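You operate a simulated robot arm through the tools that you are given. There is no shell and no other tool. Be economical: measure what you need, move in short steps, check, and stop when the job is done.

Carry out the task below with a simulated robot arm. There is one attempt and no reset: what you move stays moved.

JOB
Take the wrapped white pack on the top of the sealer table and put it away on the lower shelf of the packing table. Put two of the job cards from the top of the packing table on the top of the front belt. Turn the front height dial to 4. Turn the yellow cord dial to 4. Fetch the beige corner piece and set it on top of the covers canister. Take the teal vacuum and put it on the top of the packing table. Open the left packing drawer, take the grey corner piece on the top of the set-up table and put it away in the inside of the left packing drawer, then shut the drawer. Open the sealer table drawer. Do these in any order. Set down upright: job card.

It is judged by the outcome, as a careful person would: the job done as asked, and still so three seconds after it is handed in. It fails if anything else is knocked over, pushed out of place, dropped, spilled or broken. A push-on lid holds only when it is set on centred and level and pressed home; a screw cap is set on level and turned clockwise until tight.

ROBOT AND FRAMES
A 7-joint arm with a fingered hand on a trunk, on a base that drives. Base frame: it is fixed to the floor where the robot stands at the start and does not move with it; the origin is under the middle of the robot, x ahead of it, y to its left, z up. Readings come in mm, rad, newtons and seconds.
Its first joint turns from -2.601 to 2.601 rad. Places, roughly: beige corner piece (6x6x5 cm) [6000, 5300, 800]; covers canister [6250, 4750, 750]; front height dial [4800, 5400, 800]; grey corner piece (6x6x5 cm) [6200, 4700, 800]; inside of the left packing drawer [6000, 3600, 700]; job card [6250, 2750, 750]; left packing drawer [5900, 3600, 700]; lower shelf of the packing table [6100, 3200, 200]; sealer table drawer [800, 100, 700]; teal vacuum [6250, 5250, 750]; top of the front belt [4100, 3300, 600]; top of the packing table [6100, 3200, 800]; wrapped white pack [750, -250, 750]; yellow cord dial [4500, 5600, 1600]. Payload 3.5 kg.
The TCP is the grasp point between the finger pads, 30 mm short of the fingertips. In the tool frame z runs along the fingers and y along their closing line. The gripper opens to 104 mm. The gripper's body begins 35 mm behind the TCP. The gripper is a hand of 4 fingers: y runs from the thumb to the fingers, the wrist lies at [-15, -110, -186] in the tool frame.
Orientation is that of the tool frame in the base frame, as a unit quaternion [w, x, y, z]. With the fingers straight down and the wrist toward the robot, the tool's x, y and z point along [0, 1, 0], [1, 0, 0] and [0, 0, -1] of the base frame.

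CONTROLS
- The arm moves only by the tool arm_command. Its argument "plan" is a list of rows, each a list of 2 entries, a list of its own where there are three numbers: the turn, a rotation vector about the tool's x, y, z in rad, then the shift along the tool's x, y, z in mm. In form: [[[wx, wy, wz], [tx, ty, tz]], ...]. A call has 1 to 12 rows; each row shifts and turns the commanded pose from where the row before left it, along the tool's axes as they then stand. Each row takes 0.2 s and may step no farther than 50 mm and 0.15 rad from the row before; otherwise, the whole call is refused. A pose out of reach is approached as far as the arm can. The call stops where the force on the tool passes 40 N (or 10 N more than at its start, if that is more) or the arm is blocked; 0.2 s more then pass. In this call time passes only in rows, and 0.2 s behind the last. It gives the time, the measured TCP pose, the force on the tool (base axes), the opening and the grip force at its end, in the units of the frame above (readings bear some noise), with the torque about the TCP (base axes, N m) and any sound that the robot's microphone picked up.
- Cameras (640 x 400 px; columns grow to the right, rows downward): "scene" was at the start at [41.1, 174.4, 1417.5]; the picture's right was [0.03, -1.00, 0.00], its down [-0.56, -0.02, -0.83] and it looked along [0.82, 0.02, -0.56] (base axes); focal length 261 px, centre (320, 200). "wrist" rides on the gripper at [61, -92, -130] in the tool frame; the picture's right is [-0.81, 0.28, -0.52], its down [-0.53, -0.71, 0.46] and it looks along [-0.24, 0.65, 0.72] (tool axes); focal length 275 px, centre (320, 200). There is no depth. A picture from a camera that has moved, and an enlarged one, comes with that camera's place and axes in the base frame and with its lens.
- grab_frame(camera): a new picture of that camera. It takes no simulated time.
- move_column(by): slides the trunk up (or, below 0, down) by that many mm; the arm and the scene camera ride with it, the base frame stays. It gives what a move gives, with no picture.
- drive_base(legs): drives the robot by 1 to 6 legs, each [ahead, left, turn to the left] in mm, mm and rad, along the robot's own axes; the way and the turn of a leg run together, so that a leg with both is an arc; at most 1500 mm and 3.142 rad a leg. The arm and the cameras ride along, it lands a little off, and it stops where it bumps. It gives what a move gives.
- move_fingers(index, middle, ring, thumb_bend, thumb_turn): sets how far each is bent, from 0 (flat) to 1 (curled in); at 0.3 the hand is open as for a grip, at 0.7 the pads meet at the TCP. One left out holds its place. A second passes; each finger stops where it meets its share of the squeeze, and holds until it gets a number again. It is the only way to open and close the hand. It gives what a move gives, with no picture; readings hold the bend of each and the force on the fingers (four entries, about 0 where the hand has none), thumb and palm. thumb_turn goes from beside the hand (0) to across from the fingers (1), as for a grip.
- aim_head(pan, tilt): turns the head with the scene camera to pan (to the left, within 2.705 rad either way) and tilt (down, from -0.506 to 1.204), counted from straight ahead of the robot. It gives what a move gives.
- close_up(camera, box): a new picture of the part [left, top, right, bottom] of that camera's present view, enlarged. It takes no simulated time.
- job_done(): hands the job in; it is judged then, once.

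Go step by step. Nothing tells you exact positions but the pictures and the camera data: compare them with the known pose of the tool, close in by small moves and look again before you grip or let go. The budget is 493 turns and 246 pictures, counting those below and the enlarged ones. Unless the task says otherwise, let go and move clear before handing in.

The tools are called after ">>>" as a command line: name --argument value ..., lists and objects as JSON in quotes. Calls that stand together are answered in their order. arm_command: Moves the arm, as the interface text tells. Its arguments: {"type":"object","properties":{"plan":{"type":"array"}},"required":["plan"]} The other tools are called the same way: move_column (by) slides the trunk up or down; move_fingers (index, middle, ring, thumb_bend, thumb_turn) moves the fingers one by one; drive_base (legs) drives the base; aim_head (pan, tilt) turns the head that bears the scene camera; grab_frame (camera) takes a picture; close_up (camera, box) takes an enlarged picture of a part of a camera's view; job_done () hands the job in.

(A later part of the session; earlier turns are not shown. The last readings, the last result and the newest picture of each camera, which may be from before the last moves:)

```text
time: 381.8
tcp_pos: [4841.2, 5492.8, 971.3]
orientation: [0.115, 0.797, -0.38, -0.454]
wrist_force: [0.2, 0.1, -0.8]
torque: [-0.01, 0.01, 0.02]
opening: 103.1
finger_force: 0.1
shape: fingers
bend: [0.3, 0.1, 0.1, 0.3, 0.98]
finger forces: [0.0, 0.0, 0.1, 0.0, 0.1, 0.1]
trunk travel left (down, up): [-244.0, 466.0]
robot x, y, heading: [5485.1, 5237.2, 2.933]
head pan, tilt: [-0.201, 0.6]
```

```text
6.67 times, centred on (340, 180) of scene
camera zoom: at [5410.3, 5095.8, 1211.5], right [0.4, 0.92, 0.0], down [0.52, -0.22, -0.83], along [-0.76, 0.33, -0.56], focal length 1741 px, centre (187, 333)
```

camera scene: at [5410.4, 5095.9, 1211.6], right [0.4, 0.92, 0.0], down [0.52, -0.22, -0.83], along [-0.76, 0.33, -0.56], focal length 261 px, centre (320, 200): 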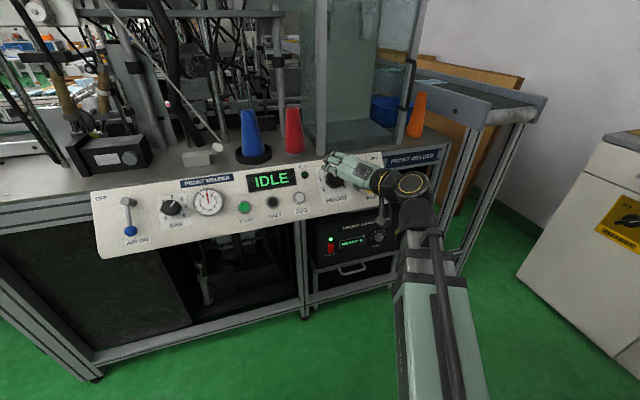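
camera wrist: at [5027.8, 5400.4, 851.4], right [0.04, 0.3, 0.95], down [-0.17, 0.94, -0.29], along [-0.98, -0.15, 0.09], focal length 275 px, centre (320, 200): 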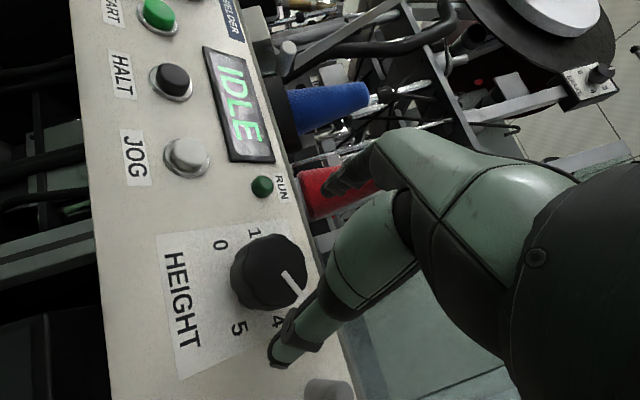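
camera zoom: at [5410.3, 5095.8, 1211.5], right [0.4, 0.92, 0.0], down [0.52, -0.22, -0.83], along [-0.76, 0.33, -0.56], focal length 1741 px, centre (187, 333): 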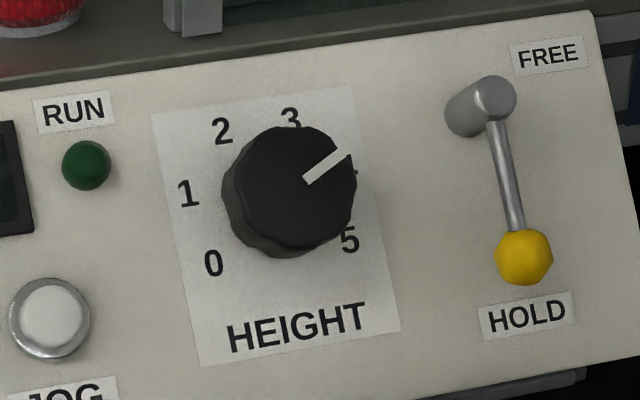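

Now ≈3.9. One small extra turn (~6°) is needed. I go back in, pinch, and turn a little.

>>> arm_command --plan '[[[0, 0, 0], [45, 0, 10]], [[0, 0, 0], [45, 0, 10]], [[0, 0, 0], [46, 0, 10]], [[0, 0, 0], [0, 0, 25]], [[0, 0, 0], [0, 0, 25]], [[0, 0, 0], [0, 0, 19]]]'

>>> move_fingers --index 0.85 --thumb_bend 0.75

>>> arm_command --plan '[[[0, 0, 0.12], [0, 0, 0]], [[0, 0, 0.12], [0, 0, 0]]]'

>>> close_up --camera "scene" --box '[300, 150, 380, 210]'

```text
time: 383.2
tcp_pos: [4798.6, 5412.6, 827.8]
orientation: [0.115, 0.797, -0.38, -0.456]
wrist_force: [-0.5, 0.3, 0.4]
torque: [0.0, -0.02, 0.0]
opening: 102.8
finger_force: 0.0
shape: fingers
bend: [0.3, 0.1, 0.1, 0.3, 0.98]
finger forces: [0.0, 0.0, 0.0, 0.0, 0.0, 0.1]
trunk travel left (down, up): [-244.0, 466.0]
robot x, y, heading: [5479.6, 5234.4, 2.935]
head pan, tilt: [-0.201, 0.6]
```

```text
time: 384.2
tcp_pos: [4799.9, 5414.5, 828.9]
orientation: [0.115, 0.796, -0.381, -0.456]
wrist_force: [16.4, 15.4, 1.1]
torque: [-0.28, 0.6, 0.56]
opening: 50.9
finger_force: 24.5
shape: fingers
bend: [0.5, 0.1, 0.1, 0.56, 0.98]
finger forces: [23.1, 0.2, 0.0, 0.0, 26.0, 0.0]
trunk travel left (down, up): [-244.0, 466.0]
robot x, y, heading: [5485.9, 5236.7, 2.934]
head pan, tilt: [-0.201, 0.6]
```

```text
time: 384.8
tcp_pos: [4799.9, 5414.9, 828.3]
orientation: [0.169, 0.745, -0.475, -0.437]
wrist_force: [15.2, 18.9, -7.5]
torque: [0.15, 0.11, 0.57]
opening: 48.8
finger_force: 24.1
shape: fingers
bend: [0.53, 0.1, 0.1, 0.56, 1.0]
finger forces: [15.4, 0.0, 0.0, 0.0, 31.5, 0.0]
trunk travel left (down, up): [-244.0, 466.0]
robot x, y, heading: [5484.2, 5237.5, 2.933]
head pan, tilt: [-0.201, 0.6]
```

```text
6.67 times, centred on (340, 180) of scene
camera zoom: at [5410.8, 5097.6, 1211.6], right [0.4, 0.92, 0.0], down [0.52, -0.23, -0.83], along [-0.76, 0.33, -0.56], focal length 1741 px, centre (187, 333)
```

zoom: 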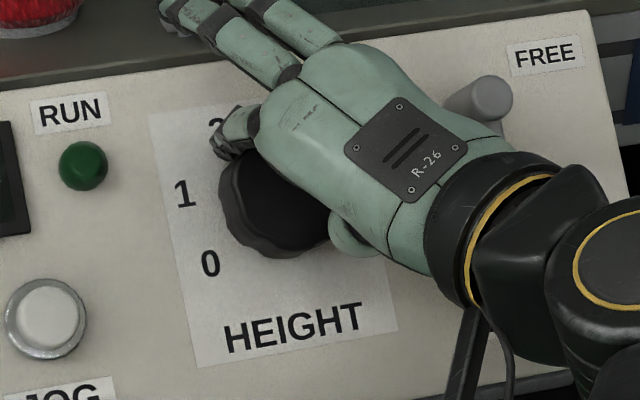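

>>> move_fingers --index 0.3 --thumb_bend 0.3

>>> arm_command --plan '[[[0, 0, -0.12], [0, 0, -25]], [[0, 0, -0.12], [0, 0, -25]], [[0, 0, 0], [0, 0, -19]], [[0, 0, 0], [-45, 0, -10]], [[0, 0, 0], [-45, 0, -10]], [[0, 0, 0], [-45, 0, -10]]]'

>>> close_up --camera "scene" --box '[300, 150, 380, 210]'

```text
time: 385.8
tcp_pos: [4800.5, 5412.5, 828.1]
orientation: [0.168, 0.745, -0.473, -0.439]
wrist_force: [0.9, 0.6, 0.4]
torque: [-0.01, 0.02, 0.02]
opening: 102.9
finger_force: 0.0
shape: fingers
bend: [0.3, 0.1, 0.1, 0.3, 0.98]
finger forces: [0.0, 0.1, 0.1, 0.0, 0.0, 0.0]
trunk travel left (down, up): [-244.0, 466.0]
robot x, y, heading: [5485.0, 5237.7, 2.938]
head pan, tilt: [-0.201, 0.6]
```

```text
time: 387.2
tcp_pos: [4844.3, 5487.5, 968.5]
orientation: [0.116, 0.798, -0.379, -0.454]
wrist_force: [0.7, -0.3, 0.4]
torque: [-0.01, 0.0, -0.02]
opening: 102.9
finger_force: 0.1
shape: fingers
bend: [0.3, 0.1, 0.1, 0.3, 0.98]
finger forces: [0.0, 0.1, 0.0, 0.0, 0.0, 0.1]
trunk travel left (down, up): [-244.0, 466.0]
robot x, y, heading: [5480.9, 5235.3, 2.936]
head pan, tilt: [-0.201, 0.6]
```

```text
6.67 times, centred on (340, 180) of scene
camera zoom: at [5410.3, 5095.8, 1211.5], right [0.4, 0.92, 0.0], down [0.52, -0.22, -0.83], along [-0.76, 0.33, -0.56], focal length 1741 px, centre (187, 333)
```

zoom: 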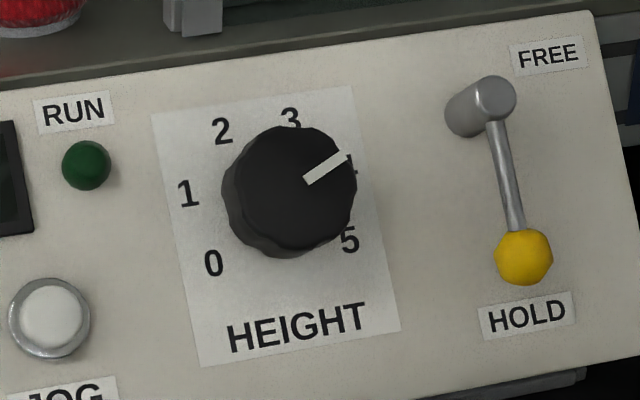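

>>> arm_command --plan '[[[0, 0, 0], [45, 0, 10]], [[0, 0, 0], [45, 0, 10]], [[0, 0, 0], [46, 0, 10]], [[0, 0, 0], [0, 0, 25]], [[0, 0, 0], [0, 0, 25]], [[0, 0, 0], [0, 0, 19]]]'

>>> move_fingers --index 0.85 --thumb_bend 0.75

>>> arm_command --plan '[[[0, 0, 0.14], [0, 0, 0]], [[0, 0, 0.14], [0, 0, 0]], [[0, 0, 0.14], [0, 0, 0]]]'

>>> move_fingers --index 0.3 --thumb_bend 0.3

>>> arm_command --plan '[[[0, 0, -0.14], [0, 0, -25]], [[0, 0, -0.14], [0, 0, -25]], [[0, 0, -0.14], [0, 0, -19]], [[0, 0, 0], [-45, 0, -10]], [[0, 0, 0], [-45, 0, -10]], [[0, 0, 0], [-45, 0, -10]]]'

>>> close_up --camera "scene" --box '[300, 150, 380, 210]'

```text
time: 388.6
tcp_pos: [4801.7, 5411.2, 827.2]
orientation: [0.116, 0.797, -0.38, -0.455]
wrist_force: [-0.3, -0.1, 0.9]
torque: [-0.02, 0.01, -0.04]
opening: 102.8
finger_force: 0.0
shape: fingers
bend: [0.3, 0.1, 0.1, 0.3, 0.98]
finger forces: [0.0, 0.0, 0.1, 0.0, 0.0, 0.1]
trunk travel left (down, up): [-244.0, 466.0]
robot x, y, heading: [5481.2, 5234.7, 2.934]
head pan, tilt: [-0.201, 0.6]
```

```text
time: 389.6
tcp_pos: [4801.1, 5412.6, 828.0]
orientation: [0.115, 0.796, -0.382, -0.455]
wrist_force: [6.7, 16.0, -6.3]
torque: [0.02, 0.14, 0.04]
opening: 49.9
finger_force: 21.0
shape: fingers
bend: [0.5, 0.1, 0.1, 0.56, 0.97]
finger forces: [13.8, 0.1, 0.1, 0.0, 27.2, 0.0]
trunk travel left (down, up): [-244.0, 466.0]
robot x, y, heading: [5482.6, 5232.6, 2.936]
head pan, tilt: [-0.201, 0.6]
```

```text
time: 390.4
tcp_pos: [4802.0, 5411.6, 825.3]
orientation: [0.209, 0.699, -0.539, -0.421]
wrist_force: [12.7, 18.3, -12.0]
torque: [0.33, -0.38, 0.12]
opening: 48.8
finger_force: 19.6
shape: fingers
bend: [0.53, 0.1, 0.1, 0.56, 1.0]
finger forces: [7.2, 0.1, 0.0, 0.0, 33.2, 0.1]
trunk travel left (down, up): [-244.0, 466.0]
robot x, y, heading: [5482.6, 5240.3, 2.932]
head pan, tilt: [-0.201, 0.6]
```

```text
time: 391.4
tcp_pos: [4801.8, 5410.4, 828.4]
orientation: [0.209, 0.7, -0.538, -0.421]
wrist_force: [0.5, -0.3, -0.4]
torque: [-0.02, -0.03, 0.0]
opening: 102.6
finger_force: 0.1
shape: fingers
bend: [0.3, 0.1, 0.1, 0.3, 0.98]
finger forces: [0.1, 0.0, 0.1, 0.1, 0.0, 0.0]
trunk travel left (down, up): [-244.0, 466.0]
robot x, y, heading: [5486.6, 5235.2, 2.939]
head pan, tilt: [-0.201, 0.6]
```

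```text
time: 392.8
tcp_pos: [4843.1, 5490.7, 969.7]
orientation: [0.116, 0.797, -0.38, -0.455]
wrist_force: [-0.4, 0.2, 0.3]
torque: [0.03, 0.02, -0.01]
opening: 102.8
finger_force: 0.1
shape: fingers
bend: [0.3, 0.1, 0.1, 0.3, 0.98]
finger forces: [0.0, 0.0, 0.0, 0.1, 0.1, 0.1]
trunk travel left (down, up): [-244.0, 466.0]
robot x, y, heading: [5485.4, 5237.0, 2.936]
head pan, tilt: [-0.201, 0.6]
```

```text
6.67 times, centred on (340, 180) of scene
camera zoom: at [5410.3, 5095.8, 1211.5], right [0.4, 0.92, 0.0], down [0.52, -0.22, -0.83], along [-0.76, 0.33, -0.56], focal length 1741 px, centre (187, 333)
```

zoom: 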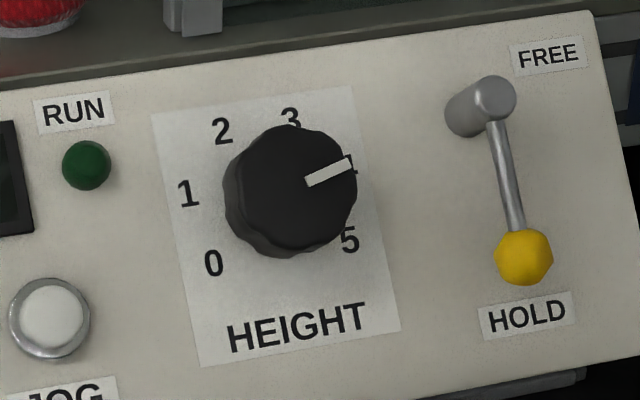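

HEIGHT now reads 4. Next the CORD dial: retreat, unroll the hand, raise the column and get a frontal look.

>>> arm_command --plan '[[[0, 0, 0.1417], [0, 0, -5]], [[0, 0, 0.1417], [0, 0, -5]], [[0, 0, 0.1417], [0, 0, 0]], [[0, 0, 0.1417], [0, 0, 0]], [[0, 0, 0.1417], [0, 0, 0]], [[0, 0, 0.1417], [0, 0, 0]]]'

>>> move_column --by 400

>>> move_column --by 66

>>> aim_head --pan -0.2 --tilt 0.1

>>> grab_frame --camera "scene"

```text
time: 394.2
tcp_pos: [4850.3, 5490.6, 974.0]
orientation: [-0.293, -0.568, 0.676, 0.366]
wrist_force: [-0.9, 0.0, 0.0]
torque: [0.0, 0.01, 0.01]
opening: 102.6
finger_force: 0.0
shape: fingers
bend: [0.3, 0.1, 0.1, 0.3, 0.98]
finger forces: [0.0, 0.1, 0.0, 0.0, 0.0, 0.0]
trunk travel left (down, up): [-244.0, 466.0]
robot x, y, heading: [5484.5, 5235.1, 2.932]
head pan, tilt: [-0.201, 0.6]
```

```text
time: 398.0
tcp_pos: [4849.9, 5489.7, 1375.2]
orientation: [-0.293, -0.569, 0.675, 0.367]
wrist_force: [-0.8, 0.3, -0.2]
torque: [0.06, 0.04, -0.03]
opening: 102.7
finger_force: 0.2
shape: fingers
bend: [0.3, 0.1, 0.1, 0.3, 0.98]
finger forces: [0.0, 0.0, 0.0, 0.0, 0.0, 0.0]
trunk travel left (down, up): [-644.0, 66.0]
robot x, y, heading: [5481.7, 5231.5, 2.933]
head pan, tilt: [-0.201, 0.6]
```

```text
time: 399.0
tcp_pos: [4850.4, 5488.9, 1440.2]
orientation: [-0.293, -0.568, 0.675, 0.368]
wrist_force: [0.1, -0.2, -0.2]
torque: [-0.01, 0.01, 0.01]
opening: 102.6
finger_force: 0.1
shape: fingers
bend: [0.3, 0.1, 0.1, 0.3, 0.98]
finger forces: [0.0, 0.0, 0.0, 0.0, 0.0, 0.0]
trunk travel left (down, up): [-710.0, 0.0]
robot x, y, heading: [5484.3, 5230.7, 2.933]
head pan, tilt: [-0.201, 0.6]
```

```text
time: 400.0
tcp_pos: [4851.0, 5489.4, 1440.8]
orientation: [-0.294, -0.569, 0.675, 0.367]
wrist_force: [0.0, 0.5, -0.3]
torque: [-0.03, -0.01, 0.05]
opening: 102.7
finger_force: 0.1
shape: fingers
bend: [0.3, 0.1, 0.1, 0.3, 0.98]
finger forces: [0.0, 0.0, 0.0, 0.1, 0.0, 0.0]
trunk travel left (down, up): [-710.0, 0.0]
robot x, y, heading: [5482.9, 5236.6, 2.937]
head pan, tilt: [-0.201, 0.099]
```

```text
66 pictures are left
camera scene: at [5407.0, 5097.4, 1723.6], right [0.4, 0.92, 0.0], down [0.09, -0.04, -0.99], along [-0.91, 0.39, -0.1], focal length 261 px, centre (320, 200)
```

scene: 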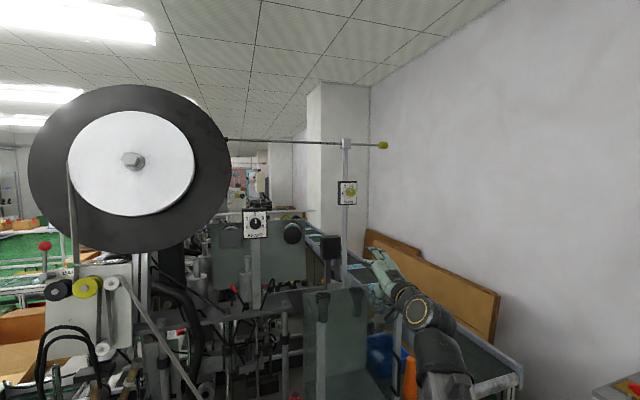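

>>> close_up --camera "scene" --box '[320, 165, 376, 220]'

```text
7.27 times, centred on (348, 192) of scene
camera zoom: at [5407.0, 5097.4, 1723.6], right [0.4, 0.92, 0.0], down [0.09, -0.04, -0.99], along [-0.91, 0.39, -0.1], focal length 1900 px, centre (116, 254)
```

zoom: 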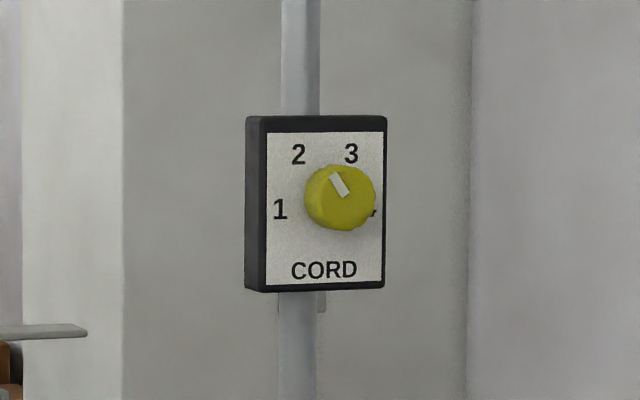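

CORD points at 2 on a 1–4 scale (~72° per step) and its knob face triangulates to [4483,5633,1648]. I'll level the tool, raise it, then drive nearer.

>>> arm_command --plan '[[[-0.145, 0, 0], [0, 10, -10]], [[-0.145, 0, 0], [0, 10, -10]], [[-0.145, 0, 0], [0, 10, 0]], [[-0.145, 0, 0], [0, 10, 0]], [[0, 0, 0], [0, 40, 0]], [[0, 0, 0], [0, 40, 0]], [[0, 0, 0], [0, 40, 0]], [[0, 0, 0], [0, 30, 0]]]'

>>> grab_frame --camera "scene"

```text
time: 401.8
tcp_pos: [4850.5, 5484.1, 1639.0]
orientation: [-0.443, -0.461, 0.542, 0.545]
wrist_force: [-0.1, 0.4, -0.8]
torque: [-0.01, 0.02, 0.0]
opening: 103.0
finger_force: 0.0
shape: fingers
bend: [0.3, 0.1, 0.1, 0.3, 0.98]
finger forces: [0.1, 0.1, 0.0, 0.0, 0.0, 0.0]
trunk travel left (down, up): [-710.0, 0.0]
robot x, y, heading: [5488.5, 5237.3, 2.936]
head pan, tilt: [-0.201, 0.099]
```

```text
64 pictures are left
camera scene: at [5407.0, 5097.3, 1723.7], right [0.4, 0.92, 0.0], down [0.09, -0.04, -1.0], along [-0.91, 0.39, -0.1], focal length 261 px, centre (320, 200)
```

scene: 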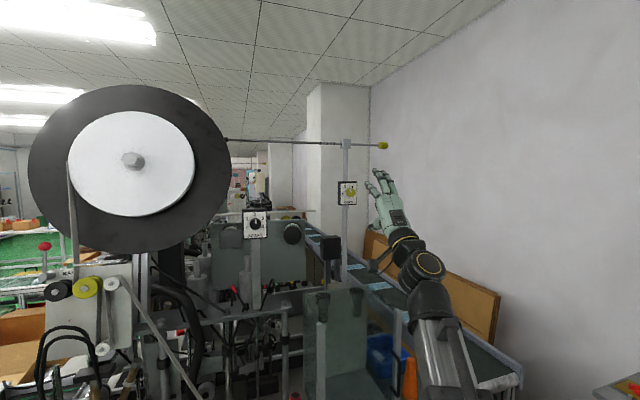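

>>> arm_command --plan '[[[0, 0, -0.1417], [0, 0, 0]], [[0, 0, -0.1417], [0, 0, 0]], [[0, 0, -0.1417], [0, 0, 0]], [[0, 0, -0.1417], [0, 0, 0]], [[0, 0, -0.1417], [0, 0, 0]], [[0, 0, -0.1417], [0, 0, 0]]]'

>>> drive_base --legs '[[0, -75, 0], [225, 0, 0]]'

>>> move_fingers --index 0.42 --thumb_bend 0.42

>>> grab_frame --camera "scene"

>>> grab_frame --camera "wrist"

```text
time: 403.2
tcp_pos: [4850.1, 5485.0, 1636.7]
orientation: [-0.179, -0.644, 0.303, 0.679]
wrist_force: [0.2, -0.7, 0.0]
torque: [0.01, 0.05, 0.0]
opening: 102.8
finger_force: 0.1
shape: fingers
bend: [0.3, 0.1, 0.1, 0.3, 0.98]
finger forces: [0.1, 0.1, 0.1, 0.0, 0.1, 0.0]
trunk travel left (down, up): [-710.0, 0.0]
robot x, y, heading: [5482.8, 5233.9, 2.936]
head pan, tilt: [-0.201, 0.099]
```

```text
time: 405.5
tcp_pos: [4641.2, 5606.1, 1635.7]
orientation: [-0.18, -0.644, 0.304, 0.679]
wrist_force: [-0.6, 0.6, -0.9]
torque: [-0.01, 0.04, 0.01]
opening: 103.0
finger_force: 0.0
shape: fingers
bend: [0.3, 0.1, 0.1, 0.3, 0.98]
finger forces: [0.1, 0.1, 0.0, 0.1, 0.0, 0.0]
trunk travel left (down, up): [-710.0, 0.0]
robot x, y, heading: [5281.7, 5357.6, 2.937]
head pan, tilt: [-0.201, 0.099]
```

```text
time: 406.5
tcp_pos: [4643.6, 5604.7, 1635.5]
orientation: [-0.18, -0.644, 0.304, 0.679]
wrist_force: [0.4, 0.4, 0.6]
torque: [0.03, -0.03, -0.01]
opening: 73.5
finger_force: 0.0
shape: fingers
bend: [0.42, 0.1, 0.1, 0.42, 0.98]
finger forces: [0.1, 0.0, 0.0, 0.1, 0.1, 0.1]
trunk travel left (down, up): [-710.0, 0.0]
robot x, y, heading: [5275.4, 5354.4, 2.933]
head pan, tilt: [-0.201, 0.099]
```

```text
63 pictures are left
camera scene: at [5199.9, 5217.5, 1723.7], right [0.4, 0.92, 0.0], down [0.09, -0.04, -1.0], along [-0.91, 0.39, -0.1], focal length 261 px, centre (320, 200)
```

scene: 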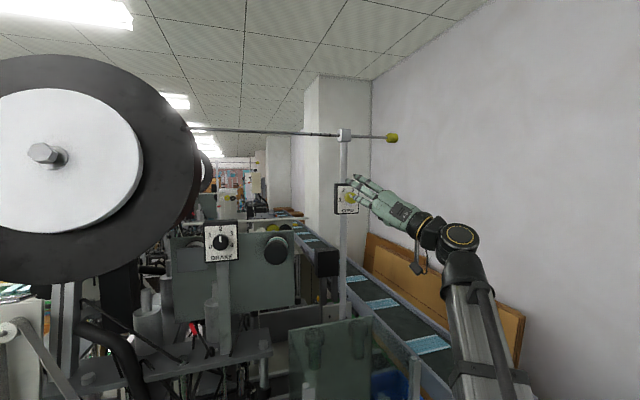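

```text
62 pictures are left
camera wrist: at [4778.3, 5611.9, 1532.3], right [0.55, 0.21, 0.8], down [-0.29, 0.96, -0.06], along [-0.78, -0.2, 0.59], focal length 275 px, centre (320, 200)
```

wrist: 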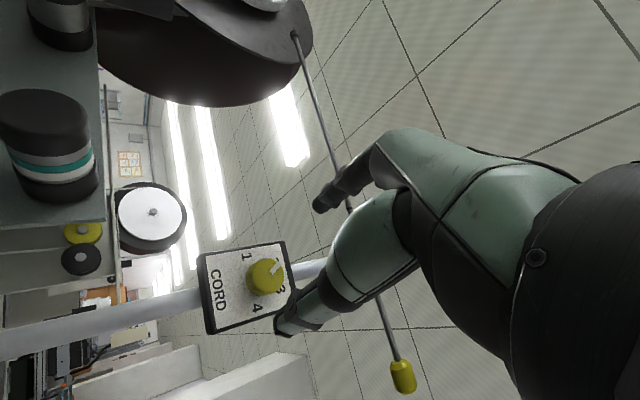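

>>> close_up --camera "scene" --box '[325, 170, 389, 220]'

>>> close_up --camera "wrist" --box '[190, 220, 330, 340]'

```text
8.00 times, centred on (357, 195) of scene
camera zoom: at [5199.9, 5217.5, 1723.7], right [0.4, 0.92, 0.0], down [0.09, -0.04, -1.0], along [-0.91, 0.39, -0.1], focal length 2090 px, centre (24, 240)
```

zoom: 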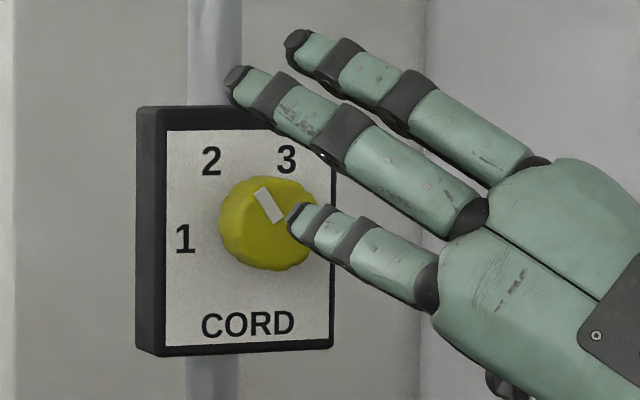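

```text
3.33 times, centred on (260, 280) of wrist
camera zoom: at [4778.3, 5611.9, 1532.3], right [0.55, 0.21, 0.8], down [-0.29, 0.96, -0.06], along [-0.78, -0.2, 0.59], focal length 918 px, centre (520, -67)
```

zoom: 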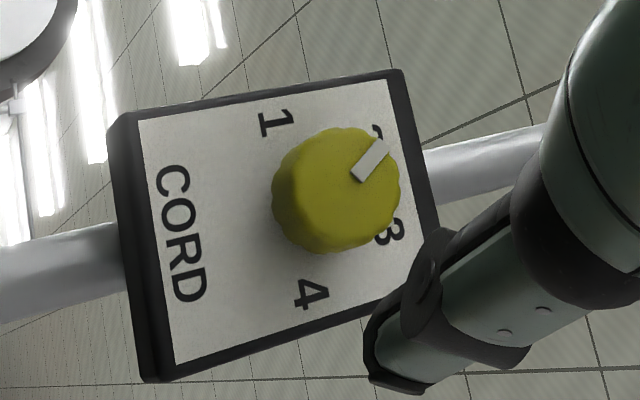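

>>> arm_command --plan '[[[0, 0, 0], [-9, 23, 20]], [[0, 0, 0], [0, 0, 35]], [[0, 0, 0], [0, 0, 35]]]'

>>> close_up --camera "wrist" --box '[210, 200, 370, 330]'

>>> close_up --camera "scene" --box '[325, 170, 389, 220]'

```text
time: 407.3
tcp_pos: [4551.4, 5611.4, 1656.8]
orientation: [-0.18, -0.644, 0.303, 0.679]
wrist_force: [0.0, 0.4, -0.4]
torque: [0.0, 0.02, 0.02]
opening: 73.6
finger_force: 0.1
shape: fingers
bend: [0.42, 0.1, 0.1, 0.42, 0.98]
finger forces: [0.0, 0.0, 0.2, 0.1, 0.0, 0.0]
trunk travel left (down, up): [-710.0, 0.0]
robot x, y, heading: [5275.0, 5356.6, 2.934]
head pan, tilt: [-0.201, 0.099]
```

```text
3.08 times, centred on (290, 265) of wrist
camera zoom: at [4685.9, 5617.1, 1552.6], right [0.55, 0.21, 0.8], down [-0.29, 0.96, -0.06], along [-0.78, -0.2, 0.59], focal length 847 px, centre (412, 0)
```

zoom: 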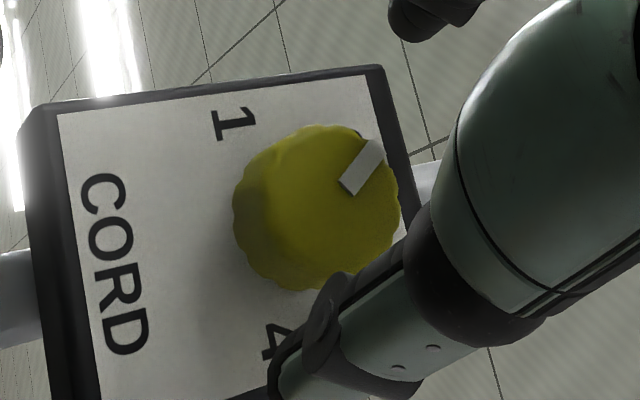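

```text
8.00 times, centred on (357, 195) of scene
camera zoom: at [5199.1, 5217.6, 1723.7], right [0.4, 0.92, 0.0], down [0.09, -0.04, -0.99], along [-0.91, 0.39, -0.1], focal length 2090 px, centre (24, 240)
```

zoom: 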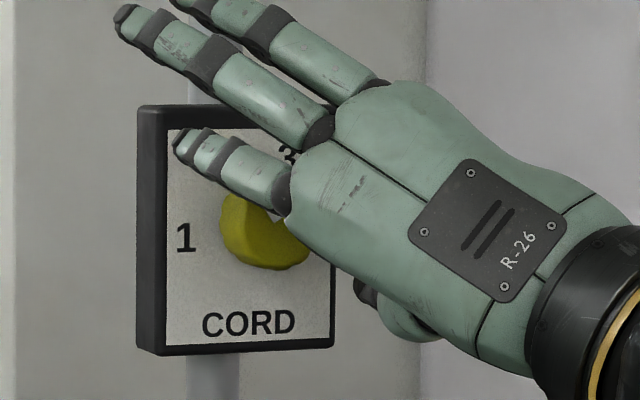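

>>> arm_command --plan '[[[0, 0, 0], [2, 2, 25]], [[0, 0, 0], [0, 0, 21]]]'

>>> move_fingers --index 0.85 --thumb_bend 0.8

>>> close_up --camera "wrist" --box '[210, 180, 390, 330]'

```text
time: 407.9
tcp_pos: [4511.8, 5614.6, 1660.3]
orientation: [-0.18, -0.643, 0.303, 0.68]
wrist_force: [4.6, -4.9, 0.5]
torque: [0.09, -0.09, 0.12]
opening: 77.8
finger_force: 3.5
shape: fingers
bend: [0.39, 0.1, 0.1, 0.42, 0.98]
finger forces: [4.0, 0.1, 0.0, 0.0, 3.4, 0.0]
trunk travel left (down, up): [-710.0, 0.0]
robot x, y, heading: [5280.7, 5356.9, 2.933]
head pan, tilt: [-0.201, 0.099]
```

```text
time: 408.9
tcp_pos: [4510.2, 5614.8, 1660.4]
orientation: [-0.18, -0.644, 0.302, 0.68]
wrist_force: [25.5, -11.7, 2.7]
torque: [-0.09, -0.79, -0.7]
opening: 76.7
finger_force: 17.6
shape: fingers
bend: [0.4, 0.1, 0.1, 0.44, 0.98]
finger forces: [9.5, 0.0, 0.1, 0.0, 25.3, 0.1]
trunk travel left (down, up): [-710.0, 0.0]
robot x, y, heading: [5279.2, 5354.6, 2.942]
head pan, tilt: [-0.201, 0.099]
```

```text
2.67 times, centred on (300, 255) of wrist
camera zoom: at [4645.5, 5620.6, 1554.6], right [0.56, 0.21, 0.8], down [-0.29, 0.96, -0.05], along [-0.78, -0.2, 0.59], focal length 734 px, centre (373, 53)
```

zoom: 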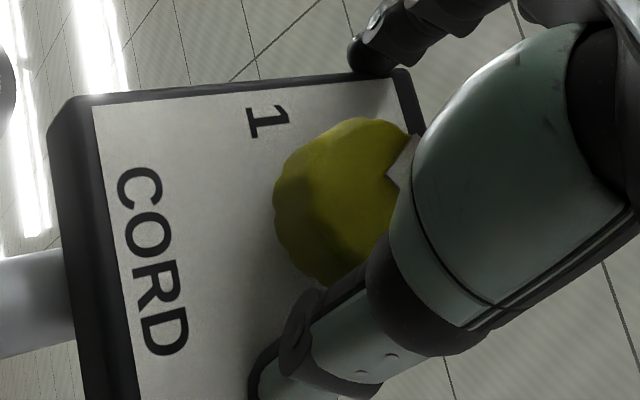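

The fingertips met the plate; the knob stands closer than thought and ~9 mm lower. I open, back off 10 mm, shift and look again.

>>> move_fingers --index 0.42 --thumb_bend 0.42

>>> arm_command --plan '[[[0, 0, 0], [0, 0, -14]], [[0, 0, 0], [7, -6, 0]]]'

>>> grab_frame --camera "wrist"

>>> close_up --camera "scene" --box '[325, 170, 389, 220]'

```text
time: 409.9
tcp_pos: [4510.9, 5613.9, 1661.1]
orientation: [-0.181, -0.644, 0.302, 0.68]
wrist_force: [25.5, -12.7, 1.9]
torque: [-0.05, -0.92, -0.75]
opening: 78.4
finger_force: 14.6
shape: fingers
bend: [0.39, 0.1, 0.1, 0.41, 0.98]
finger forces: [3.8, 0.0, 0.1, 0.0, 26.3, 0.0]
trunk travel left (down, up): [-710.0, 0.0]
robot x, y, heading: [5279.8, 5354.3, 2.937]
head pan, tilt: [-0.201, 0.099]
```

```text
time: 410.5
tcp_pos: [4519.5, 5615.0, 1647.6]
orientation: [-0.179, -0.643, 0.304, 0.679]
wrist_force: [2.8, -0.5, 0.8]
torque: [0.0, 0.1, 0.09]
opening: 74.2
finger_force: 1.6
shape: fingers
bend: [0.41, 0.1, 0.1, 0.42, 0.98]
finger forces: [2.8, 0.0, 0.1, 0.0, 0.1, 0.0]
trunk travel left (down, up): [-710.0, 0.0]
robot x, y, heading: [5276.4, 5357.0, 2.932]
head pan, tilt: [-0.201, 0.099]
```

```text
56 pictures are left
camera wrist: at [4653.9, 5620.9, 1542.0], right [0.55, 0.21, 0.8], down [-0.28, 0.96, -0.06], along [-0.78, -0.2, 0.59], focal length 275 px, centre (320, 200)
```

wrist: 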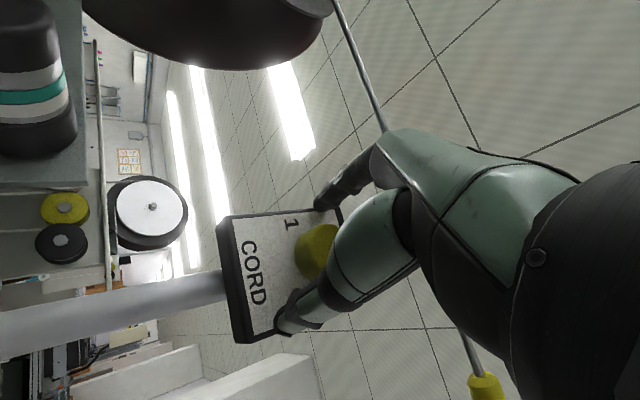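

```text
8.00 times, centred on (357, 195) of scene
camera zoom: at [5199.6, 5217.9, 1723.7], right [0.4, 0.92, 0.0], down [0.09, -0.04, -1.0], along [-0.91, 0.39, -0.1], focal length 2090 px, centre (24, 240)
```

zoom: 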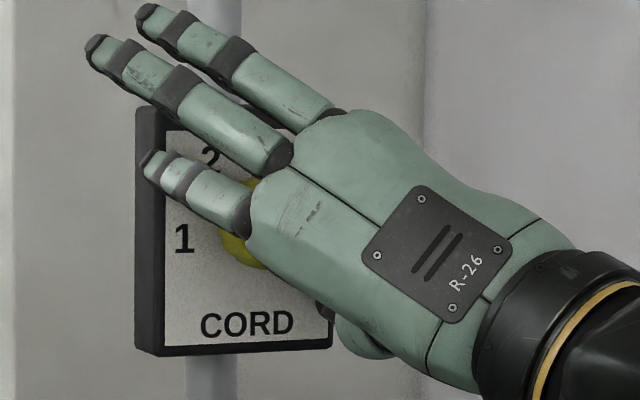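

>>> arm_command --plan '[[[0, 0, 0], [0, 0, -4]]]'

>>> move_fingers --index 0.9 --thumb_bend 0.85

>>> close_up --camera "wrist" --box '[210, 180, 390, 330]'

```text
time: 410.9
tcp_pos: [4523.4, 5612.5, 1647.3]
orientation: [-0.18, -0.644, 0.304, 0.678]
wrist_force: [-0.1, 1.1, -0.4]
torque: [0.01, -0.01, -0.02]
opening: 72.6
finger_force: 0.1
shape: fingers
bend: [0.42, 0.1, 0.1, 0.42, 0.98]
finger forces: [0.1, 0.0, 0.0, 0.0, 0.1, 0.0]
trunk travel left (down, up): [-710.0, 0.0]
robot x, y, heading: [5278.7, 5355.7, 2.936]
head pan, tilt: [-0.201, 0.099]
```

```text
time: 411.9
tcp_pos: [4524.6, 5609.4, 1649.0]
orientation: [-0.18, -0.644, 0.302, 0.68]
wrist_force: [3.8, -8.2, -2.7]
torque: [0.02, -0.08, 0.14]
opening: 1.0
finger_force: 11.2
shape: fingers
bend: [0.62, 0.1, 0.1, 0.83, 0.94]
finger forces: [8.3, 0.0, 0.0, 0.0, 14.5, 0.1]
trunk travel left (down, up): [-710.0, 0.0]
robot x, y, heading: [5277.3, 5352.9, 2.933]
head pan, tilt: [-0.201, 0.099]
```

```text
2.67 times, centred on (300, 255) of wrist
camera zoom: at [4659.5, 5616.0, 1543.5], right [0.56, 0.21, 0.8], down [-0.29, 0.96, -0.06], along [-0.78, -0.2, 0.59], focal length 734 px, centre (373, 53)
```

zoom: 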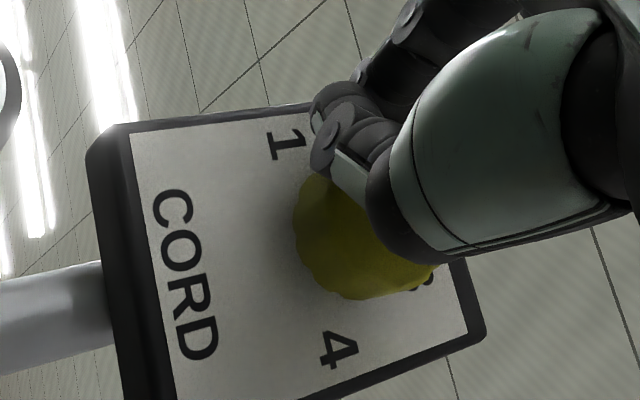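

>>> arm_command --plan '[[[0, 0, 0], [0, 0, -25]]]'

>>> move_fingers --index 0.47 --thumb_bend 0.47

>>> arm_command --plan '[[[0, 0, 0], [0, 0, 25]], [[0, 0, 0], [0, 0, 5]], [[0, 0, 0], [0, 0, 4]]]'

>>> close_up --camera "wrist" --box '[210, 180, 390, 330]'

```text
time: 412.3
tcp_pos: [4549.8, 5607.6, 1648.9]
orientation: [-0.179, -0.643, 0.304, 0.68]
wrist_force: [1.0, -0.6, 0.4]
torque: [0.0, -0.03, 0.01]
opening: 0.2
finger_force: 0.1
shape: fingers
bend: [0.62, 0.1, 0.1, 0.82, 0.95]
finger forces: [0.0, 0.0, 0.0, 0.0, 0.1, 0.0]
trunk travel left (down, up): [-710.0, 0.0]
robot x, y, heading: [5275.2, 5357.4, 2.935]
head pan, tilt: [-0.201, 0.099]
```

```text
time: 413.3
tcp_pos: [4546.8, 5607.2, 1646.6]
orientation: [-0.18, -0.644, 0.304, 0.679]
wrist_force: [0.0, 0.4, -0.8]
torque: [-0.06, -0.02, 0.01]
opening: 59.6
finger_force: 0.0
shape: fingers
bend: [0.47, 0.1, 0.1, 0.47, 0.98]
finger forces: [0.0, 0.0, 0.0, 0.0, 0.1, 0.0]
trunk travel left (down, up): [-710.0, 0.0]
robot x, y, heading: [5275.9, 5360.9, 2.937]
head pan, tilt: [-0.201, 0.099]
```

```text
time: 414.1
tcp_pos: [4520.4, 5613.0, 1648.2]
orientation: [-0.181, -0.643, 0.302, 0.68]
wrist_force: [22.0, -4.4, -6.1]
torque: [0.22, 0.24, 0.82]
opening: 58.6
finger_force: 11.2
shape: fingers
bend: [0.48, 0.1, 0.1, 0.47, 0.98]
finger forces: [22.5, 0.1, 0.0, 0.0, 0.0, 0.1]
trunk travel left (down, up): [-710.0, 0.0]
robot x, y, heading: [5276.3, 5352.8, 2.935]
head pan, tilt: [-0.201, 0.099]
```

```text
2.67 times, centred on (300, 255) of wrist
camera zoom: at [4654.9, 5619.1, 1543.2], right [0.56, 0.21, 0.8], down [-0.29, 0.96, -0.06], along [-0.78, -0.2, 0.59], focal length 734 px, centre (373, 53)
```

zoom: 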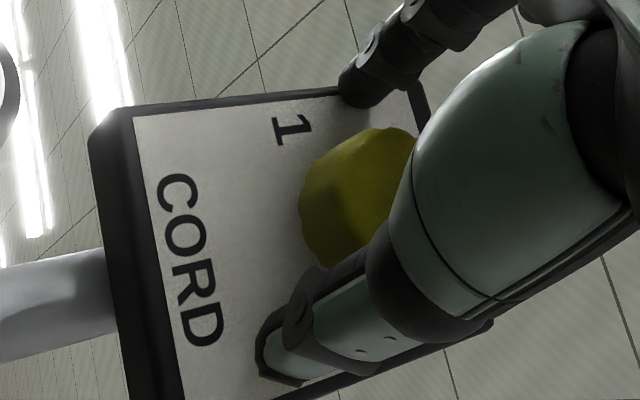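

>>> arm_command --plan '[[[0, 0, 0], [0, 0, -8]], [[-0.1, 0, 0], [0, -3, 0]], [[0, 0, 0], [0, 0, 7]]]'

>>> move_fingers --index 0.75 --thumb_bend 0.65

>>> close_up --camera "wrist" --box '[210, 180, 390, 330]'

```text
time: 414.9
tcp_pos: [4517.3, 5614.6, 1646.5]
orientation: [-0.212, -0.634, 0.269, 0.693]
wrist_force: [7.2, -2.1, -0.5]
torque: [-0.06, -0.22, -0.2]
opening: 61.2
finger_force: 3.5
shape: fingers
bend: [0.47, 0.1, 0.1, 0.46, 0.98]
finger forces: [0.0, 0.0, 0.1, 0.0, 7.5, 0.0]
trunk travel left (down, up): [-710.0, 0.0]
robot x, y, heading: [5279.5, 5358.7, 2.932]
head pan, tilt: [-0.201, 0.099]
```

```text
time: 415.9
tcp_pos: [4518.7, 5615.3, 1647.5]
orientation: [-0.212, -0.634, 0.269, 0.694]
wrist_force: [8.3, -2.9, 2.4]
torque: [-0.08, -0.34, -0.32]
opening: 26.2
finger_force: 14.6
shape: fingers
bend: [0.61, 0.1, 0.1, 0.6, 0.98]
finger forces: [9.2, 0.1, 0.0, 0.1, 19.7, 0.0]
trunk travel left (down, up): [-710.0, 0.0]
robot x, y, heading: [5279.3, 5352.1, 2.931]
head pan, tilt: [-0.201, 0.099]
```

```text
2.67 times, centred on (300, 255) of wrist
camera zoom: at [4645.7, 5632.5, 1534.3], right [0.59, 0.25, 0.77], down [-0.36, 0.93, -0.03], along [-0.72, -0.26, 0.64], focal length 734 px, centre (373, 53)
```

zoom: 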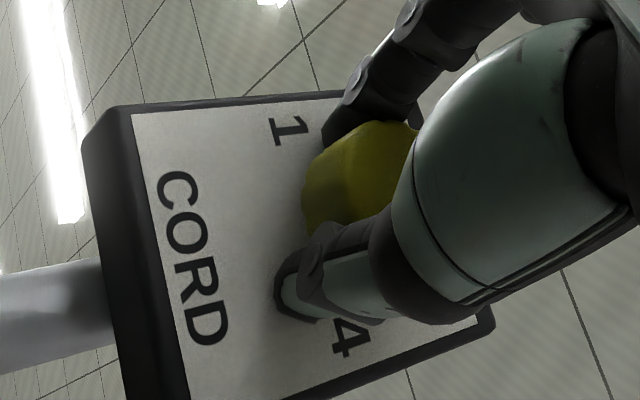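

Gripped squarely now. I turn clockwise about the knob's axis.

>>> arm_command --plan '[[[0, -0.014, 0.139], [0, 0, 0]], [[0, -0.014, 0.139], [0, 0, 0]], [[0, -0.014, 0.139], [0, 0, 0]], [[0, -0.014, 0.139], [0, 0, 0]], [[0, -0.014, 0.139], [0, 0, 0]], [[0, -0.014, 0.139], [0, 0, 0]], [[0, -0.014, 0.139], [0, 0, 0]]]'

>>> grab_frame --camera "wrist"

```text
time: 417.5
tcp_pos: [4518.0, 5613.8, 1648.3]
orientation: [-0.499, -0.402, 0.543, 0.543]
wrist_force: [11.5, -6.8, 2.4]
torque: [0.12, -0.74, -0.03]
opening: 29.0
finger_force: 20.5
shape: fingers
bend: [0.6, 0.1, 0.1, 0.61, 1.0]
finger forces: [14.6, 0.0, 0.0, 0.0, 27.2, 0.0]
trunk travel left (down, up): [-710.0, 0.0]
robot x, y, heading: [5277.0, 5354.1, 2.938]
head pan, tilt: [-0.201, 0.099]
```

```text
51 pictures are left
camera wrist: at [4625.7, 5521.0, 1551.6], right [0.68, 0.72, 0.14], down [-0.42, 0.55, -0.72], along [-0.6, 0.43, 0.68], focal length 275 px, centre (320, 200)
```

wrist: 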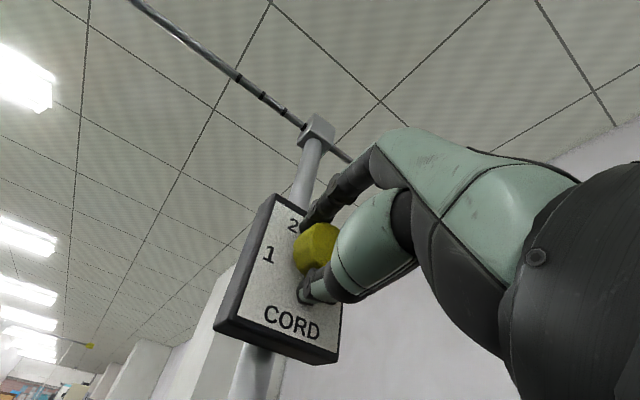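

>>> arm_command --plan '[[[0, -0.014, 0.139], [0, 0, 0]], [[0, -0.014, 0.139], [0, 0, 0]], [[0, -0.014, 0.139], [0, 0, 0]], [[0, -0.014, 0.139], [0, 0, 0]], [[0, -0.014, 0.139], [0, 0, 0]]]'

>>> close_up --camera "scene" --box '[325, 170, 389, 220]'

```text
time: 418.7
tcp_pos: [4540.0, 5653.0, 1646.1]
orientation: [-0.565, -0.322, 0.649, 0.394]
wrist_force: [0.5, -0.2, -0.5]
torque: [0.02, -0.01, 0.01]
opening: 3.8
finger_force: 0.0
shape: fingers
bend: [0.71, 0.1, 0.1, 0.65, 0.98]
finger forces: [0.0, 0.1, 0.1, 0.1, 0.0, 0.1]
out of reach, approached as far as the arm can: row 1, 2, 3, 4, 5
trunk travel left (down, up): [-710.0, 0.0]
robot x, y, heading: [5278.5, 5353.6, 2.94]
head pan, tilt: [-0.201, 0.099]
```

```text
8.00 times, centred on (357, 195) of scene
camera zoom: at [5200.3, 5217.2, 1723.7], right [0.4, 0.92, 0.0], down [0.09, -0.04, -1.0], along [-0.91, 0.39, -0.1], focal length 2090 px, centre (24, 240)
```

zoom: 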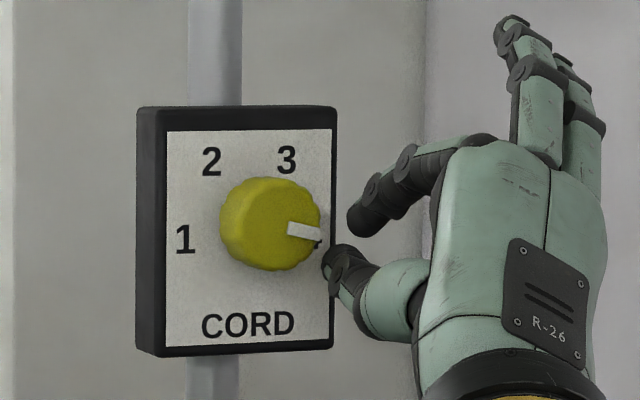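

The hand slid off at its reach limit, but the dial now points close to 4. I back the hand off and check closely.

>>> arm_command --plan '[[[0, 0, 0], [0, 0, -40]], [[0, 0, 0], [0, 0, -40]]]'

>>> close_up --camera "scene" --box '[335, 178, 369, 212]'

```text
time: 419.3
tcp_pos: [4619.7, 5641.8, 1651.4]
orientation: [-0.564, -0.321, 0.65, 0.396]
wrist_force: [0.7, 1.1, 0.1]
torque: [0.01, -0.01, -0.02]
opening: 3.7
finger_force: 0.0
shape: fingers
bend: [0.71, 0.1, 0.1, 0.65, 0.98]
finger forces: [0.0, 0.1, 0.0, 0.1, 0.0, 0.0]
trunk travel left (down, up): [-710.0, 0.0]
robot x, y, heading: [5279.9, 5357.8, 2.938]
head pan, tilt: [-0.201, 0.099]
```

```text
11.76 times, centred on (352, 195) of scene
camera zoom: at [5200.3, 5217.5, 1723.7], right [0.4, 0.92, 0.0], down [0.09, -0.04, -1.0], along [-0.91, 0.39, -0.1], focal length 3073 px, centre (-56, 259)
```

zoom: 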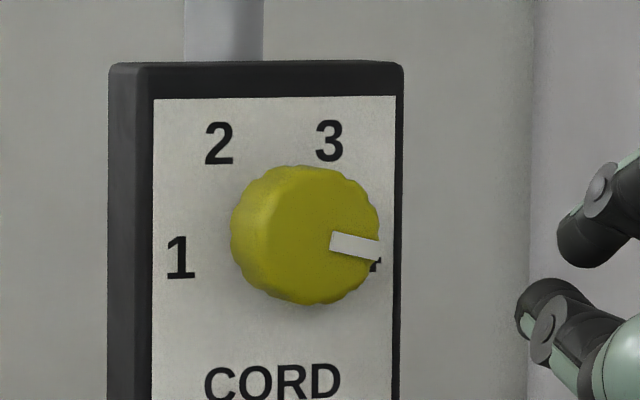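

CORD now reads about 4 (within a few degrees). I back away and check HEIGHT is still at 4.

>>> drive_base --legs '[[-230, 0, 0]]'

>>> arm_command --plan '[[[0, 0, -0.125], [0, 0, -20]], [[0, 0, -0.125], [0, 0, -20]], [[0, 0, -0.125], [0, 0, 0]], [[0, 0, -0.125], [0, 0, 0]]]'

>>> aim_head --pan -0.2 --tilt 0.6

>>> grab_frame --camera "scene"

```text
time: 421.0
tcp_pos: [4841.9, 5599.1, 1651.9]
orientation: [-0.564, -0.32, 0.649, 0.396]
wrist_force: [0.2, -0.9, -0.3]
torque: [0.03, 0.02, 0.0]
opening: 3.8
finger_force: 0.0
shape: fingers
bend: [0.71, 0.1, 0.1, 0.65, 0.98]
finger forces: [0.0, 0.0, 0.1, 0.0, 0.1, 0.1]
trunk travel left (down, up): [-710.0, 0.0]
robot x, y, heading: [5499.1, 5308.6, 2.93]
head pan, tilt: [-0.201, 0.099]
```

```text
time: 422.0
tcp_pos: [4892.5, 5550.0, 1679.8]
orientation: [-0.488, -0.424, 0.547, 0.532]
wrist_force: [1.3, -0.9, -0.4]
torque: [0.02, 0.01, 0.02]
opening: 4.0
finger_force: 0.0
shape: fingers
bend: [0.71, 0.1, 0.1, 0.65, 0.98]
finger forces: [0.0, 0.0, 0.1, 0.0, 0.0, 0.0]
out of reach, approached as far as the arm can: row 1, 2, 3, 4
trunk travel left (down, up): [-710.0, 0.0]
robot x, y, heading: [5499.6, 5309.8, 2.93]
head pan, tilt: [-0.201, 0.099]
```

```text
time: 423.0
tcp_pos: [4892.4, 5550.6, 1678.9]
orientation: [-0.488, -0.424, 0.547, 0.532]
wrist_force: [-0.4, -0.3, 0.3]
torque: [0.0, 0.02, -0.01]
opening: 3.8
finger_force: 0.0
shape: fingers
bend: [0.71, 0.1, 0.1, 0.65, 0.98]
finger forces: [0.0, 0.1, 0.1, 0.1, 0.0, 0.1]
trunk travel left (down, up): [-710.0, 0.0]
robot x, y, heading: [5495.6, 5306.9, 2.928]
head pan, tilt: [-0.201, 0.6]
```

```text
48 pictures are left
camera scene: at [5423.2, 5169.8, 1677.6], right [0.4, 0.92, 0.0], down [0.52, -0.23, -0.83], along [-0.76, 0.33, -0.56], focal length 261 px, centre (320, 200)
```

scene: 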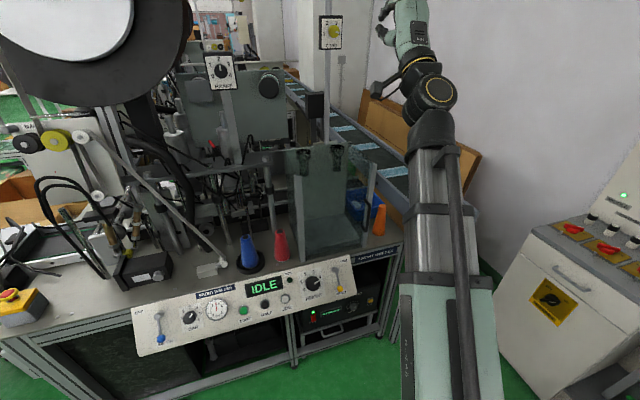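

>>> close_up --camera "scene" --box '[285, 255, 365, 315]'

>>> close_up --camera "scene" --box '[314, 10, 354, 54]'

```text
6.67 times, centred on (325, 285) of scene
camera zoom: at [5423.2, 5169.8, 1677.6], right [0.4, 0.92, 0.0], down [0.52, -0.23, -0.83], along [-0.76, 0.33, -0.56], focal length 1741 px, centre (287, -367)
```

zoom: 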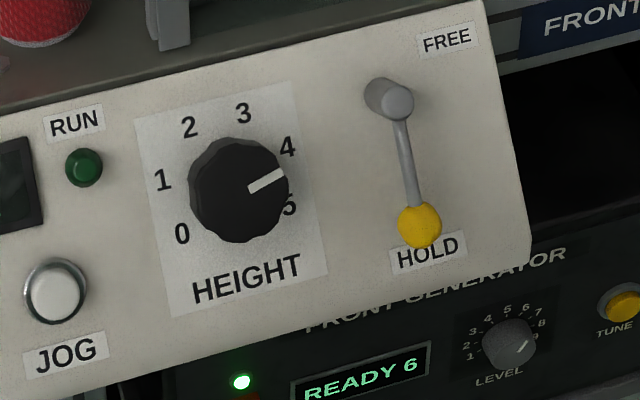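

```text
9.09 times, centred on (334, 32) of scene
camera zoom: at [5423.2, 5169.8, 1677.6], right [0.4, 0.92, 0.0], down [0.52, -0.23, -0.83], along [-0.76, 0.33, -0.56], focal length 2375 px, centre (193, 1727)
```

zoom: 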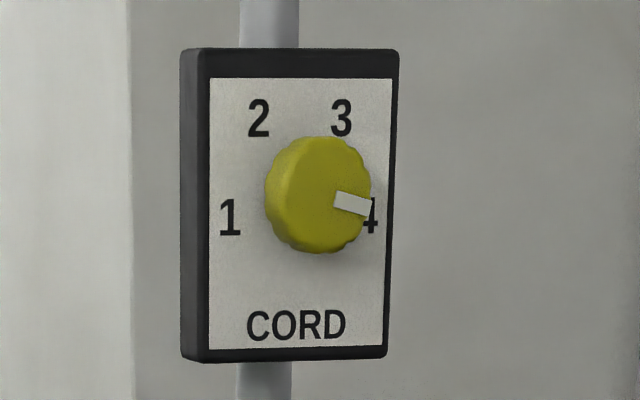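

Both dials read 4 (HEIGHT ≈4.0–4.1, CORD ≈3.9). I now drive to the sealer table for its drawer.

>>> drive_base --legs '[[0, 0, 0.21], [80, 0, 0], [0, 1350, 0], [0, 0, 1.57], [1500, 0, 0], [1450, 0, 0]]'

>>> move_column --by -260

>>> aim_head --pan -1.3 --tilt 0.4

>>> grab_frame --camera "scene"

```text
time: 441.5
tcp_pos: [5346.7, 1884.9, 1678.0]
orientation: [0.72, 0.692, -0.008, 0.051]
wrist_force: [-0.2, 0.9, 0.2]
torque: [0.05, 0.02, 0.03]
opening: 3.9
finger_force: 0.1
shape: fingers
bend: [0.71, 0.1, 0.1, 0.65, 0.98]
finger forces: [0.0, 0.0, 0.0, 0.0, 0.0, 0.0]
trunk travel left (down, up): [-710.0, 0.0]
robot x, y, heading: [5450.4, 2527.7, -1.554]
head pan, tilt: [-0.201, 0.6]
stopped in leg 5: the robot was blocked; the commanded pose is now the measured one
```

```text
time: 444.1
tcp_pos: [5348.1, 1884.3, 1418.8]
orientation: [0.72, 0.692, -0.008, 0.05]
wrist_force: [-1.0, -0.1, 0.0]
torque: [0.0, -0.02, 0.0]
opening: 3.9
finger_force: 0.0
shape: fingers
bend: [0.71, 0.1, 0.1, 0.65, 0.98]
finger forces: [0.0, 0.0, 0.0, 0.0, 0.0, 0.0]
trunk travel left (down, up): [-450.0, 260.0]
robot x, y, heading: [5450.2, 2530.2, -1.553]
head pan, tilt: [-0.201, 0.6]
```

```text
time: 445.5
tcp_pos: [5347.4, 1884.8, 1418.7]
orientation: [0.72, 0.692, -0.008, 0.052]
wrist_force: [-0.7, -0.1, 0.4]
torque: [0.03, 0.0, -0.01]
opening: 3.5
finger_force: 0.0
shape: fingers
bend: [0.71, 0.1, 0.1, 0.65, 0.98]
finger forces: [0.0, 0.0, 0.0, 0.0, 0.0, 0.0]
trunk travel left (down, up): [-450.0, 260.0]
robot x, y, heading: [5446.2, 2524.0, -1.552]
head pan, tilt: [-1.3, 0.4]
```

```text
45 pictures are left
camera scene: at [5525.3, 2552.0, 1435.8], right [-0.28, 0.96, 0.0], down [0.37, 0.11, -0.92], along [-0.88, -0.26, -0.39], focal length 261 px, centre (320, 200)
```

scene: 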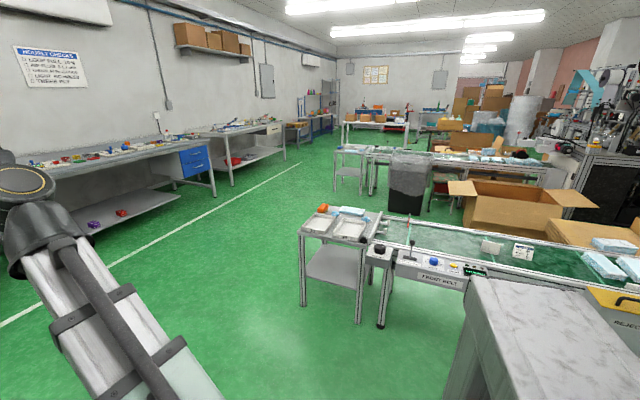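

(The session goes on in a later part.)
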